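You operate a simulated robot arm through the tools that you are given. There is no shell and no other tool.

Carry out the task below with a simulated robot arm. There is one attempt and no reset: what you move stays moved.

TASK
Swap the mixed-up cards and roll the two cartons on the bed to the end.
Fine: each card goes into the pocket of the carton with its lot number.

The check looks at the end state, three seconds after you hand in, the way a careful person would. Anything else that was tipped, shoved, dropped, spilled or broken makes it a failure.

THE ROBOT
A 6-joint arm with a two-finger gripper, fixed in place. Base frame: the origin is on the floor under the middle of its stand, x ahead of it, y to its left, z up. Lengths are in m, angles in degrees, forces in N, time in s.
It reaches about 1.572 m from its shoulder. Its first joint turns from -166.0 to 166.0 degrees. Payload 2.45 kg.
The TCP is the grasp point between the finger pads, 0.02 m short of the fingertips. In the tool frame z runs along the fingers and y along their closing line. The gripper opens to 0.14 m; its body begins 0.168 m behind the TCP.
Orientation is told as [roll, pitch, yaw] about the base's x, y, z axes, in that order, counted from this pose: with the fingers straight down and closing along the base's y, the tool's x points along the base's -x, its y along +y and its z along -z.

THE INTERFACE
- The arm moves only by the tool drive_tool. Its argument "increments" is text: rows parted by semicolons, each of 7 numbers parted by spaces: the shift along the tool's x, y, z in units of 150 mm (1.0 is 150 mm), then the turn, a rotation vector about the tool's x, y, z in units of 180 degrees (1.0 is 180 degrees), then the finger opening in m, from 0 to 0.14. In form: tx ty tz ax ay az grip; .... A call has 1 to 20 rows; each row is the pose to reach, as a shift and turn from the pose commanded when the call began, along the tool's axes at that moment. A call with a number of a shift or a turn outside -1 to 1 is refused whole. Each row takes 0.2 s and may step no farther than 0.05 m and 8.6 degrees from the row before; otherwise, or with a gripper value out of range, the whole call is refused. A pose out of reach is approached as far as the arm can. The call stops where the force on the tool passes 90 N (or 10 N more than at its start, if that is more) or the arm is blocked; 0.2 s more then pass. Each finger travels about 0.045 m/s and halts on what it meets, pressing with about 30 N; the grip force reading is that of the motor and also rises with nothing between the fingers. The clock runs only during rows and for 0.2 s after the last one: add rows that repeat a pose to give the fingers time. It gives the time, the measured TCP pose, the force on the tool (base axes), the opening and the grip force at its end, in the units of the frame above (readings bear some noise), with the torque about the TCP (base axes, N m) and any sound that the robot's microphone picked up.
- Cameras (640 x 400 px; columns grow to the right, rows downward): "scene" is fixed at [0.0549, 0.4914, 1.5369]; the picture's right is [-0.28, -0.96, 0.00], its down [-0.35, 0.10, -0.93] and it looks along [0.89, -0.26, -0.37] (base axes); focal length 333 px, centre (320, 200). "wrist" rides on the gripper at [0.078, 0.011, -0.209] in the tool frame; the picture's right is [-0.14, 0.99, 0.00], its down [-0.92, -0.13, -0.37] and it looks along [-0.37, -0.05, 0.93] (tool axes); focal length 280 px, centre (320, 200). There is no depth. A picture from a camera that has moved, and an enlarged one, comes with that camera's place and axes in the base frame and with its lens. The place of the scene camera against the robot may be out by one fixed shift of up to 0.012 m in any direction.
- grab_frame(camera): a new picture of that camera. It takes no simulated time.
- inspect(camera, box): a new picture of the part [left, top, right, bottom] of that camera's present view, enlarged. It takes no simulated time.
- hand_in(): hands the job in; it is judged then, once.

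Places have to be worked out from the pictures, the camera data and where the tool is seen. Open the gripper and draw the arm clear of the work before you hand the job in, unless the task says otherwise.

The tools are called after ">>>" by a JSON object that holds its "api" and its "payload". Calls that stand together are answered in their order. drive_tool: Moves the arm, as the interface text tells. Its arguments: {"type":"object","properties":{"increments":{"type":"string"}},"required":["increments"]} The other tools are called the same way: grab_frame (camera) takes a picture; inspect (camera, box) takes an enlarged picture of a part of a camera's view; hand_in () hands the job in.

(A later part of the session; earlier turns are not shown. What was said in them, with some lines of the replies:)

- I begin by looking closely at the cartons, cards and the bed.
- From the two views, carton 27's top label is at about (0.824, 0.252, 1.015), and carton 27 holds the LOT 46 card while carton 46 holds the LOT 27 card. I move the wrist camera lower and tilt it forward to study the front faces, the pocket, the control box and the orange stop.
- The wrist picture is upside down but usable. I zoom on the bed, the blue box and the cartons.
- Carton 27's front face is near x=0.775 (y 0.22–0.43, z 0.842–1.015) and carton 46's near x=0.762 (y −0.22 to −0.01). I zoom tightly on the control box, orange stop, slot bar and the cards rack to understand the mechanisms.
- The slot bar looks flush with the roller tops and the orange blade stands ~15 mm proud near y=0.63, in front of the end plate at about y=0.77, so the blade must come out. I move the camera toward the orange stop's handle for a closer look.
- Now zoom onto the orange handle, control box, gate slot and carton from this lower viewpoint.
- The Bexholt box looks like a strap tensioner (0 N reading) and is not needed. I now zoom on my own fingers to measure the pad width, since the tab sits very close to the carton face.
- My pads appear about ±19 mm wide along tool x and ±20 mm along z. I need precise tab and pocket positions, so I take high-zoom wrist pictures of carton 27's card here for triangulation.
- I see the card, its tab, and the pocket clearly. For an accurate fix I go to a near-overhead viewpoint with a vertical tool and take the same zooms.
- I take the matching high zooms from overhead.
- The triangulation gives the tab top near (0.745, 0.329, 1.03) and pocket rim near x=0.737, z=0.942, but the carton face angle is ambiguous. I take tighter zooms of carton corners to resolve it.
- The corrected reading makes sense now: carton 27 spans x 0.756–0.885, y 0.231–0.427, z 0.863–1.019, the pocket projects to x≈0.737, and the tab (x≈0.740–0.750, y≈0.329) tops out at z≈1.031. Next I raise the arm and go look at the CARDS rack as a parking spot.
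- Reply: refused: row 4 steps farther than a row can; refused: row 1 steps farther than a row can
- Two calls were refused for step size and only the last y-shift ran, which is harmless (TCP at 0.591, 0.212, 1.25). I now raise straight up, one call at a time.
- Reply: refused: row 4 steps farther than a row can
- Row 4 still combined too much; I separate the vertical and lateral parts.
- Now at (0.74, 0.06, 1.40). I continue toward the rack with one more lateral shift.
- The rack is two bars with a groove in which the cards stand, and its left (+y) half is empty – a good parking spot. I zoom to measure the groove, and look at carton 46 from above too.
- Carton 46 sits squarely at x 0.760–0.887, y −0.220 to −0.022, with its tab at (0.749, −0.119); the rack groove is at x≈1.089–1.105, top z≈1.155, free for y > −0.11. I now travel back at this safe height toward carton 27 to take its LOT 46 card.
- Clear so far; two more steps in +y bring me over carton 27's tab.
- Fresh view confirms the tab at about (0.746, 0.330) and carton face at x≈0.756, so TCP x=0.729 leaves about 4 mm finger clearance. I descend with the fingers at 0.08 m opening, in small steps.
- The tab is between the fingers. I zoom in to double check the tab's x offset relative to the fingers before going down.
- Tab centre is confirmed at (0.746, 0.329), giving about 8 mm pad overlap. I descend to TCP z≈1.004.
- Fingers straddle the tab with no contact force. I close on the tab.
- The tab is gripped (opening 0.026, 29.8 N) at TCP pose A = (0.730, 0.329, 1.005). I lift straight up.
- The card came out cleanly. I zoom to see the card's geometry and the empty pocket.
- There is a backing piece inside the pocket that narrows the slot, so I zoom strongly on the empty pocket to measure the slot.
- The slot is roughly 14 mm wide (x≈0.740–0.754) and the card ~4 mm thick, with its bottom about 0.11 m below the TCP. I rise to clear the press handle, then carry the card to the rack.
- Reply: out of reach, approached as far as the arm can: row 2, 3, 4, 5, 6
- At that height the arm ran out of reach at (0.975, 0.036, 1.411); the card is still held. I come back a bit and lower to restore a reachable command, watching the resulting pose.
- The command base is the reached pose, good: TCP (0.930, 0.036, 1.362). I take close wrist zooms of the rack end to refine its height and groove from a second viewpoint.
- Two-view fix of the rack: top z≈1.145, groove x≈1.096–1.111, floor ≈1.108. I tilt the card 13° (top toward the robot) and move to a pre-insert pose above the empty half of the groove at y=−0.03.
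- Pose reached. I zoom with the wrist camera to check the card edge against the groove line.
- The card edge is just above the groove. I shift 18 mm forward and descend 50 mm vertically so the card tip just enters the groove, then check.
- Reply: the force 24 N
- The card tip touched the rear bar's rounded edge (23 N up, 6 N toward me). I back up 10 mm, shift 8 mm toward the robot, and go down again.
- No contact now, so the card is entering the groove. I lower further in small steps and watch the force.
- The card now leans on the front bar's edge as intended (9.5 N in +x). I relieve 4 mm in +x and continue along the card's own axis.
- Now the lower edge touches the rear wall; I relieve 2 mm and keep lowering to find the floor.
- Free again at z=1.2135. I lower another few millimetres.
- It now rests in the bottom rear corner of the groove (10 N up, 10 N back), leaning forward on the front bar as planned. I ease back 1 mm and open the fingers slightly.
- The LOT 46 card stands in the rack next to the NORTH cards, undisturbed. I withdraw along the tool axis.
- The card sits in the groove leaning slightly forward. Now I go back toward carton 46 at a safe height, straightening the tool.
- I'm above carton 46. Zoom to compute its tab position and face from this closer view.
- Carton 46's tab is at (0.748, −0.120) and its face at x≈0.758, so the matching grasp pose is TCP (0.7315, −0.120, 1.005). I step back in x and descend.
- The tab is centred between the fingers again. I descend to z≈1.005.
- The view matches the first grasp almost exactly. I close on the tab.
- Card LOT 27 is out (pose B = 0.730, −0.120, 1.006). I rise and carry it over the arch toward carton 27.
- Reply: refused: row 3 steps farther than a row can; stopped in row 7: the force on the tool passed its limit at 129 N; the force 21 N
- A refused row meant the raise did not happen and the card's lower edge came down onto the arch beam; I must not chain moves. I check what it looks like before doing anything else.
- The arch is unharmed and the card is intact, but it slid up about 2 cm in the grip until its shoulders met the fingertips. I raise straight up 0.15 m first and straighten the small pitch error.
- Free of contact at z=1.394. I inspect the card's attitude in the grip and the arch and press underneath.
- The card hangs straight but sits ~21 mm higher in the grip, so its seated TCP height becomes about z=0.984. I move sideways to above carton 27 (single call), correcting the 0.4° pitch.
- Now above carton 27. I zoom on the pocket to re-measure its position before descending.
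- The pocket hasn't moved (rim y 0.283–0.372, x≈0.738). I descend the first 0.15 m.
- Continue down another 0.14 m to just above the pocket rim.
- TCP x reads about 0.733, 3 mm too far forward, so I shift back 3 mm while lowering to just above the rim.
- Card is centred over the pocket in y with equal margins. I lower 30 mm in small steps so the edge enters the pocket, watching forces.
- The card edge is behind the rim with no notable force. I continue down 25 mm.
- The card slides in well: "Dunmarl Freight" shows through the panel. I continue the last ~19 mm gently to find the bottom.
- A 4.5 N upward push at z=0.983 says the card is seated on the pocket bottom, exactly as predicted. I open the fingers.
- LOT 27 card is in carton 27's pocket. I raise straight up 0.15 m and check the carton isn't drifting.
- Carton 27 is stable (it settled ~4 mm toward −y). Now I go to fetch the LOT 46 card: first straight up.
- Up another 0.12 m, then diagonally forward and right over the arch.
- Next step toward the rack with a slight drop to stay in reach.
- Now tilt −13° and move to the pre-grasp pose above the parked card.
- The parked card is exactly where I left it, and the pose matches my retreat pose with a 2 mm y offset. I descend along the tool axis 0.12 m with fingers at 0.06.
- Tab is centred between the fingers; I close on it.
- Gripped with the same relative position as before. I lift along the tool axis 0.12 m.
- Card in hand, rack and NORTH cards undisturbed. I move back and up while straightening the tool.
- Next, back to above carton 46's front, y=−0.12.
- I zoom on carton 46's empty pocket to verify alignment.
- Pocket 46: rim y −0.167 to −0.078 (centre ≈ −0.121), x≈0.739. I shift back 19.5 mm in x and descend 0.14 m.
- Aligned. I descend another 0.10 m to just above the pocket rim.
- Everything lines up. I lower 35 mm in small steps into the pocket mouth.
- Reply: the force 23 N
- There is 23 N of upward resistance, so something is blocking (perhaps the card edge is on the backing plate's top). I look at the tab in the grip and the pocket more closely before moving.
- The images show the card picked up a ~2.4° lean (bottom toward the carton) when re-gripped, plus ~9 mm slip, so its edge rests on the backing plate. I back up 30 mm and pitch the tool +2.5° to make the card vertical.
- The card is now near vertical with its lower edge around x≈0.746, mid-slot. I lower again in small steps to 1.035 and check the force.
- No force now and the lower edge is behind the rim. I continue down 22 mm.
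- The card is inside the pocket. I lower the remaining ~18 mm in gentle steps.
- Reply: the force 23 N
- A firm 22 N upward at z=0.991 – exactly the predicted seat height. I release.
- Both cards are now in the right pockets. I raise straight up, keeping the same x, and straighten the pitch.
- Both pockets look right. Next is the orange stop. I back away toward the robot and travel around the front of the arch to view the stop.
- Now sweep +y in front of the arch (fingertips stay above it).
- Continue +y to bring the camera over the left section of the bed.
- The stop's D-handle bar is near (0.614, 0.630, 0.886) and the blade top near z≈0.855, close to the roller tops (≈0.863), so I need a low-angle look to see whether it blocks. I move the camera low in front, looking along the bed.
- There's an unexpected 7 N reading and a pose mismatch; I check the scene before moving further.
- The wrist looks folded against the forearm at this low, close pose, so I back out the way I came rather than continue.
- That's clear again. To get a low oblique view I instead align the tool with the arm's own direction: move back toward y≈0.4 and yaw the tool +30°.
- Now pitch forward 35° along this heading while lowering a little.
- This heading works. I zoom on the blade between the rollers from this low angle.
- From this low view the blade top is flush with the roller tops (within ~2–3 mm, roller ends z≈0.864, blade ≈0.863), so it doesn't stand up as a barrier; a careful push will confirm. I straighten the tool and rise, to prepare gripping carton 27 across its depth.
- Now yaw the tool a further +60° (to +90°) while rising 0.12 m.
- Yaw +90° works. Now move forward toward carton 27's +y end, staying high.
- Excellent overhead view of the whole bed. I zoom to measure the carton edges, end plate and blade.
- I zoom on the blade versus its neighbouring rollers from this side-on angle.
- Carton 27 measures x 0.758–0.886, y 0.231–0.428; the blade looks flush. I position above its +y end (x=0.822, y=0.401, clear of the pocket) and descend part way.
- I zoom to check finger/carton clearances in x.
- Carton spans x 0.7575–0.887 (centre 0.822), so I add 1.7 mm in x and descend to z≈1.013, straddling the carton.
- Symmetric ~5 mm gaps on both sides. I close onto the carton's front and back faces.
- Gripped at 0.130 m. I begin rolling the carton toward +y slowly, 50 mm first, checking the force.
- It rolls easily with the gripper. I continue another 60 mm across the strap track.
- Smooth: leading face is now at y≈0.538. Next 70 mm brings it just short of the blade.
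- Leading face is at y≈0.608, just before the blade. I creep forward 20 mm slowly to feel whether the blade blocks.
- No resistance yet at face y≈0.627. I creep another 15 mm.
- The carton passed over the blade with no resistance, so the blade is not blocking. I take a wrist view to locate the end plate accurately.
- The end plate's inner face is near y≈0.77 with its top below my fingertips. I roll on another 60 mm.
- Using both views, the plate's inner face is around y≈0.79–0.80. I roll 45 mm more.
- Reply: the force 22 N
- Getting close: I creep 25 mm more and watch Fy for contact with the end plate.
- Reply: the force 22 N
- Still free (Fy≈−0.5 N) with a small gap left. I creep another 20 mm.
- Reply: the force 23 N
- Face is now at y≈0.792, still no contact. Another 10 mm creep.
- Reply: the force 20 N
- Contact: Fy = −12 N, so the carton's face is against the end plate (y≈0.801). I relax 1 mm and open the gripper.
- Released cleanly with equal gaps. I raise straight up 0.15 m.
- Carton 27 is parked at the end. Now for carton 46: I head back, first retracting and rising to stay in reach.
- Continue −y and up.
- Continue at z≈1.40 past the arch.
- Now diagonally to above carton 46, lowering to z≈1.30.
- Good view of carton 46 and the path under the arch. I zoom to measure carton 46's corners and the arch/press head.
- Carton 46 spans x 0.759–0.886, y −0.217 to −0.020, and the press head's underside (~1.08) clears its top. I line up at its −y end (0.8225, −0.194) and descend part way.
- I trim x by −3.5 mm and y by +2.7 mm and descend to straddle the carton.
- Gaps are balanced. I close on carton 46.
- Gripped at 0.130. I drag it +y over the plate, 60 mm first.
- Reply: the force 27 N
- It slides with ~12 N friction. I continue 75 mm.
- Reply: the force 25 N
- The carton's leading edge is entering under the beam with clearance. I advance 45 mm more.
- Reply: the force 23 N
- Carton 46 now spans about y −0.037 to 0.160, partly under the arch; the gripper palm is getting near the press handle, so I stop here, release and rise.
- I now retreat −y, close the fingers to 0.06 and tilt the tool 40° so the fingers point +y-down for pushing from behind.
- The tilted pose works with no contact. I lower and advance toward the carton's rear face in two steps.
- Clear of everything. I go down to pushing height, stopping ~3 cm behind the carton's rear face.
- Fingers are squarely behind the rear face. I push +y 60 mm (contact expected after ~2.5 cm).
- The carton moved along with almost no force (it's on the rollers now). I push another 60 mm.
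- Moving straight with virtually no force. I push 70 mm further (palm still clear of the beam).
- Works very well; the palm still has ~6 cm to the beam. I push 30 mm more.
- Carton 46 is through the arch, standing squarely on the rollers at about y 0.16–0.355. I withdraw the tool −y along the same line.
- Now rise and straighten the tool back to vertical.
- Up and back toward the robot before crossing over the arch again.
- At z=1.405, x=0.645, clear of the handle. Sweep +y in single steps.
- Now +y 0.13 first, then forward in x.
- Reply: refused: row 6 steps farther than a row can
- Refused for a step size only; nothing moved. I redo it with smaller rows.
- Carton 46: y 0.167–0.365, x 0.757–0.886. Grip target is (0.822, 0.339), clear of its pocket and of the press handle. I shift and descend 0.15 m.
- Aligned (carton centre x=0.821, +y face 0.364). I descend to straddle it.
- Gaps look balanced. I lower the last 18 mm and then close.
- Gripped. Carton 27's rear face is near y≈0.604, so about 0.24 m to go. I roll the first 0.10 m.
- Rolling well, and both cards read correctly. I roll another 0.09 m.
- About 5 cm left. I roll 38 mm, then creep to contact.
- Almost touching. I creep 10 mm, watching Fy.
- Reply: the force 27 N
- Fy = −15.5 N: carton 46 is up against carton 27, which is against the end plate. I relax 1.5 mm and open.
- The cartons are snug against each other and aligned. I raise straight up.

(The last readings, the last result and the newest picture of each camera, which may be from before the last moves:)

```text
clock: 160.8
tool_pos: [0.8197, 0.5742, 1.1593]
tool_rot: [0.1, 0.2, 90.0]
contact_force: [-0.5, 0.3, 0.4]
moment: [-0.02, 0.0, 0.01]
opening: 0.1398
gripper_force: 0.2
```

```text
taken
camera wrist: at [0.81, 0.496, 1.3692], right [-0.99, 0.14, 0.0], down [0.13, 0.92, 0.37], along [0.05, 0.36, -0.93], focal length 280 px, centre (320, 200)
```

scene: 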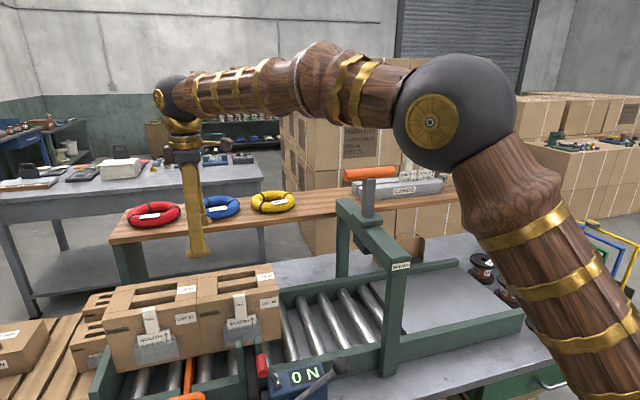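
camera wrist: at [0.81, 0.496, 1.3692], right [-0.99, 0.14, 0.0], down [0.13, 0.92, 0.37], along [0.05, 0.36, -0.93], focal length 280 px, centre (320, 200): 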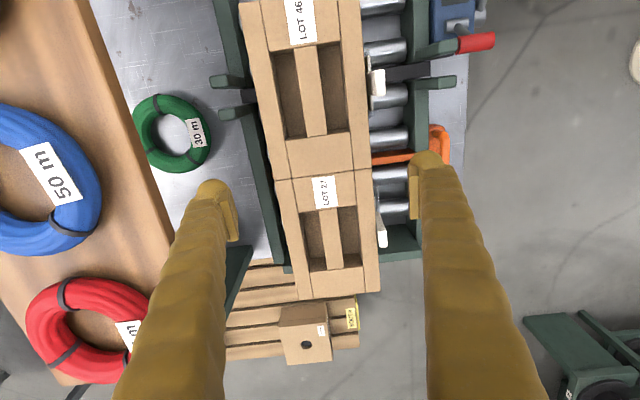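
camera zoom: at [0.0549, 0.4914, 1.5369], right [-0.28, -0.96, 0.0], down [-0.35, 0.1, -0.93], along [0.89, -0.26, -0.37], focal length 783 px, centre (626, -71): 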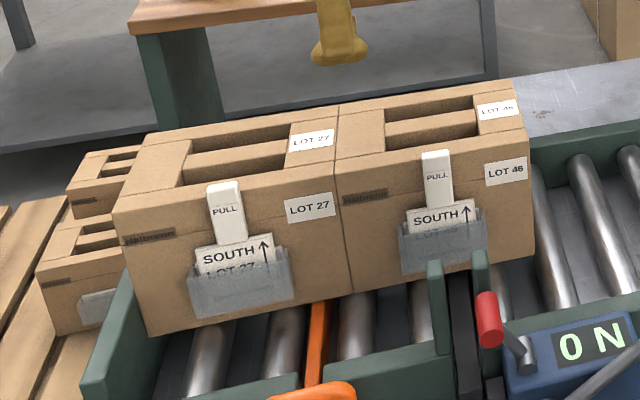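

Both cartons stand snug at the end with matching cards. Now I draw the arm clear: rise and retract.

>>> {"api": "drive_tool", "payload": {"increments": "0 0.1 -0.25 0 0 0 0.14; 0 0.3 -0.45 0 0 0 0.14; 0 0.5 -0.65 0 0 0 0.14; 0.1 0.7 -0.8 0 0 0 0.14; 0.2 0.85 -0.95 0 0 0 0.14; 0.3 1 -1 0 0 0 0.14; 0.3 1 -1 0 0 0 0.14"}}

```text
clock: 162.4
tool_pos: [0.6663, 0.5292, 1.3113]
tool_rot: [0.2, 0.1, 90.0]
contact_force: [0.1, 0.3, -0.2]
moment: [0.0, -0.02, -0.01]
opening: 0.1401
gripper_force: 0.1
```

>>> {"api": "drive_tool", "payload": {"increments": "0.2 0.2 -0.15 0 0 0.04 0.14; 0.4 0.4 -0.3 0 0 0.08 0.14; 0.6 0.6 -0.45 0 0 0.12 0.14; 0.8 0.8 -0.6 0 0 0.16 0.14; 1 0.9 -0.75 0 0 0.2 0.14; 1 0.9 -0.75 0 0 0.2 0.14"}}

>>> {"api": "grab_frame", "payload": {"camera": "scene"}}

>>> {"api": "grab_frame", "payload": {"camera": "wrist"}}

```text
clock: 163.8
tool_pos: [0.5368, 0.3783, 1.4248]
tool_rot: [0.1, 0.3, 53.8]
contact_force: [-0.6, -1.0, -0.1]
moment: [-0.01, 0.02, 0.02]
opening: 0.1399
gripper_force: 0.0
```

```text
taken
```

scene: 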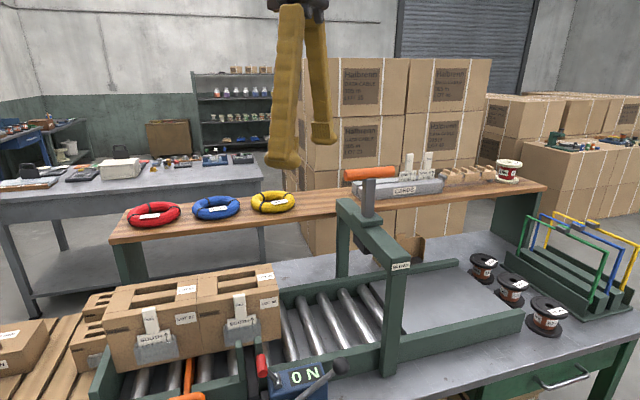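

```text
taken
camera wrist: at [0.4826, 0.3208, 1.6331], right [-0.72, 0.69, 0.0], down [0.65, 0.67, 0.36], along [0.25, 0.26, -0.93], focal length 280 px, centre (320, 200)
```

wrist: 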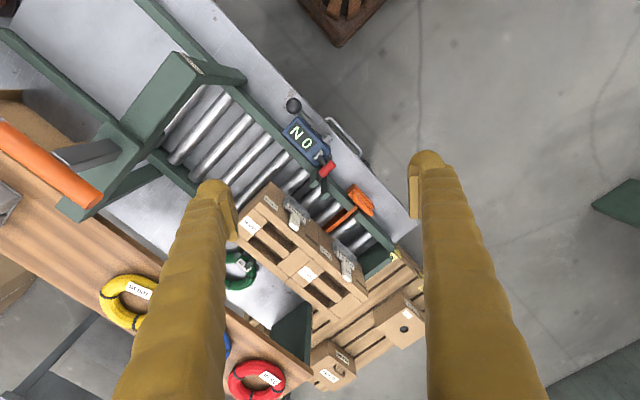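

The arm is clear. I do a careful final check of the cartons, cards, rack and arch.

>>> {"api": "inspect", "payload": {"camera": "wrist", "box": [220, 170, 430, 330]}}

>>> {"api": "inspect", "payload": {"camera": "scene", "box": [90, 255, 290, 385]}}

>>> {"api": "inspect", "payload": {"camera": "scene", "box": [330, 140, 530, 280]}}

>>> {"api": "inspect", "payload": {"camera": "scene", "box": [90, 320, 200, 400]}}

```text
2.50 times, centred on (325, 250) of wrist
camera zoom: at [0.4826, 0.3208, 1.6331], right [-0.72, 0.69, 0.0], down [0.65, 0.67, 0.36], along [0.25, 0.26, -0.93], focal length 701 px, centre (308, 75)
```

zoom: 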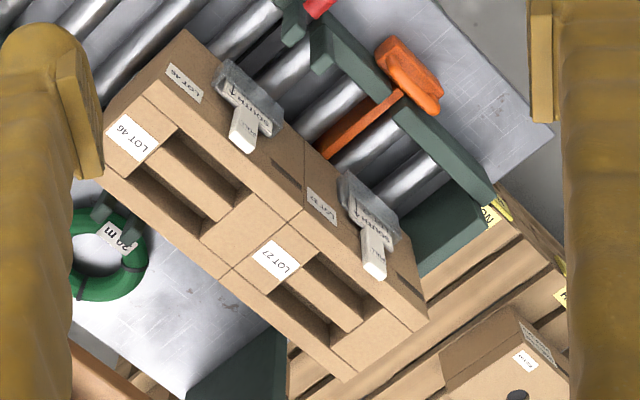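

```text
3.08 times, centred on (190, 320) of scene
camera zoom: at [0.0549, 0.4914, 1.5369], right [-0.28, -0.96, 0.0], down [-0.35, 0.1, -0.93], along [0.89, -0.26, -0.37], focal length 1024 px, centre (720, -169)
```

zoom: 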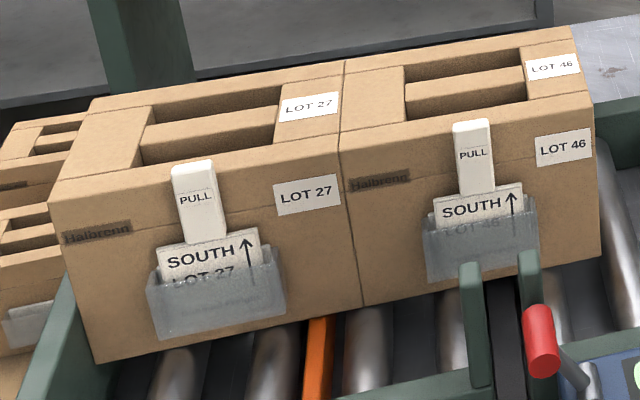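

```text
2.86 times, centred on (430, 210) of scene
camera zoom: at [0.0549, 0.4914, 1.5369], right [-0.28, -0.96, 0.0], down [-0.35, 0.1, -0.93], along [0.89, -0.26, -0.37], focal length 951 px, centre (6, 171)
```

zoom: 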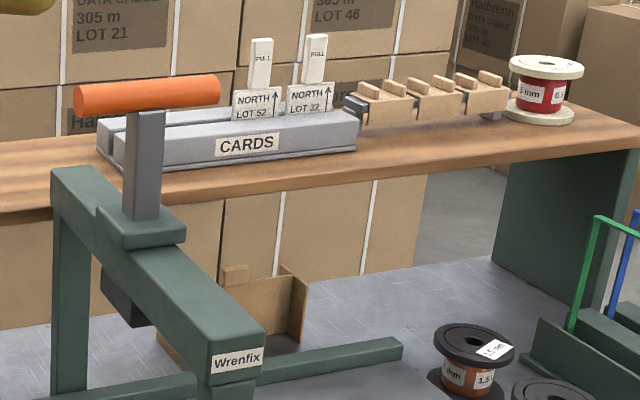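

```text
5.00 times, centred on (145, 360) of scene
camera zoom: at [0.0549, 0.4914, 1.5369], right [-0.28, -0.96, 0.0], down [-0.35, 0.1, -0.93], along [0.89, -0.26, -0.37], focal length 1664 px, centre (1195, -600)
```

zoom: 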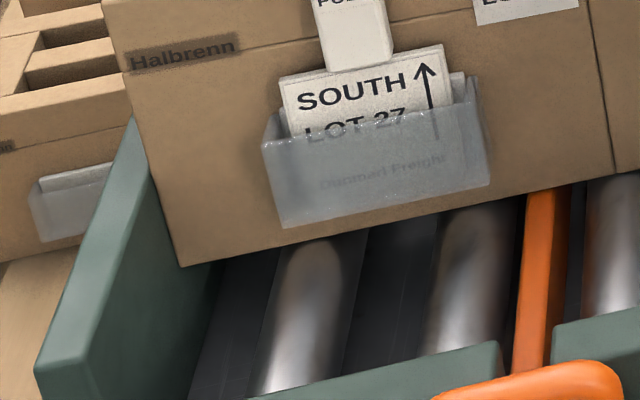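

Everything checks out: LOT 27 and LOT 46 cards sit upright in their own cartons' pockets, both cartons are snug at the end plate, and the rack, arch, coils and levers are untouched. The gripper is open and clear, so I hand in.

>>> {"api": "hand_in", "payload": {}}

```text
The job is handed in.
```

The cards are swapped, both cartons are rolled to the end of the bed, and I've handed the job in.

- **Cards:** The LOT 27 card is in carton 27's pocket and the LOT 46 card is in carton 46's. Both are upright and seated at the bottom of the pocket.
- **Cartons:** Carton 27 is against the end plate and carton 46 is against carton 27, both square on the rollers.
- **Arch bump:** While I was carrying the LOT 27 card over the Wrenfix arch, its lower edge came down on the beam and the force reached 129 N. The card slid about 2 cm in the grip. I saw no damage or shift to the card or the arch afterwards.
- **Orange bar:** I left it in place. It sits about level with the rollers, and both cartons rolled over it without resistance.

In my last pictures the card rack and NORTH cards, press handle, control box, spools and coils all looked undisturbed. The gripper is open and the arm is clear of the work.
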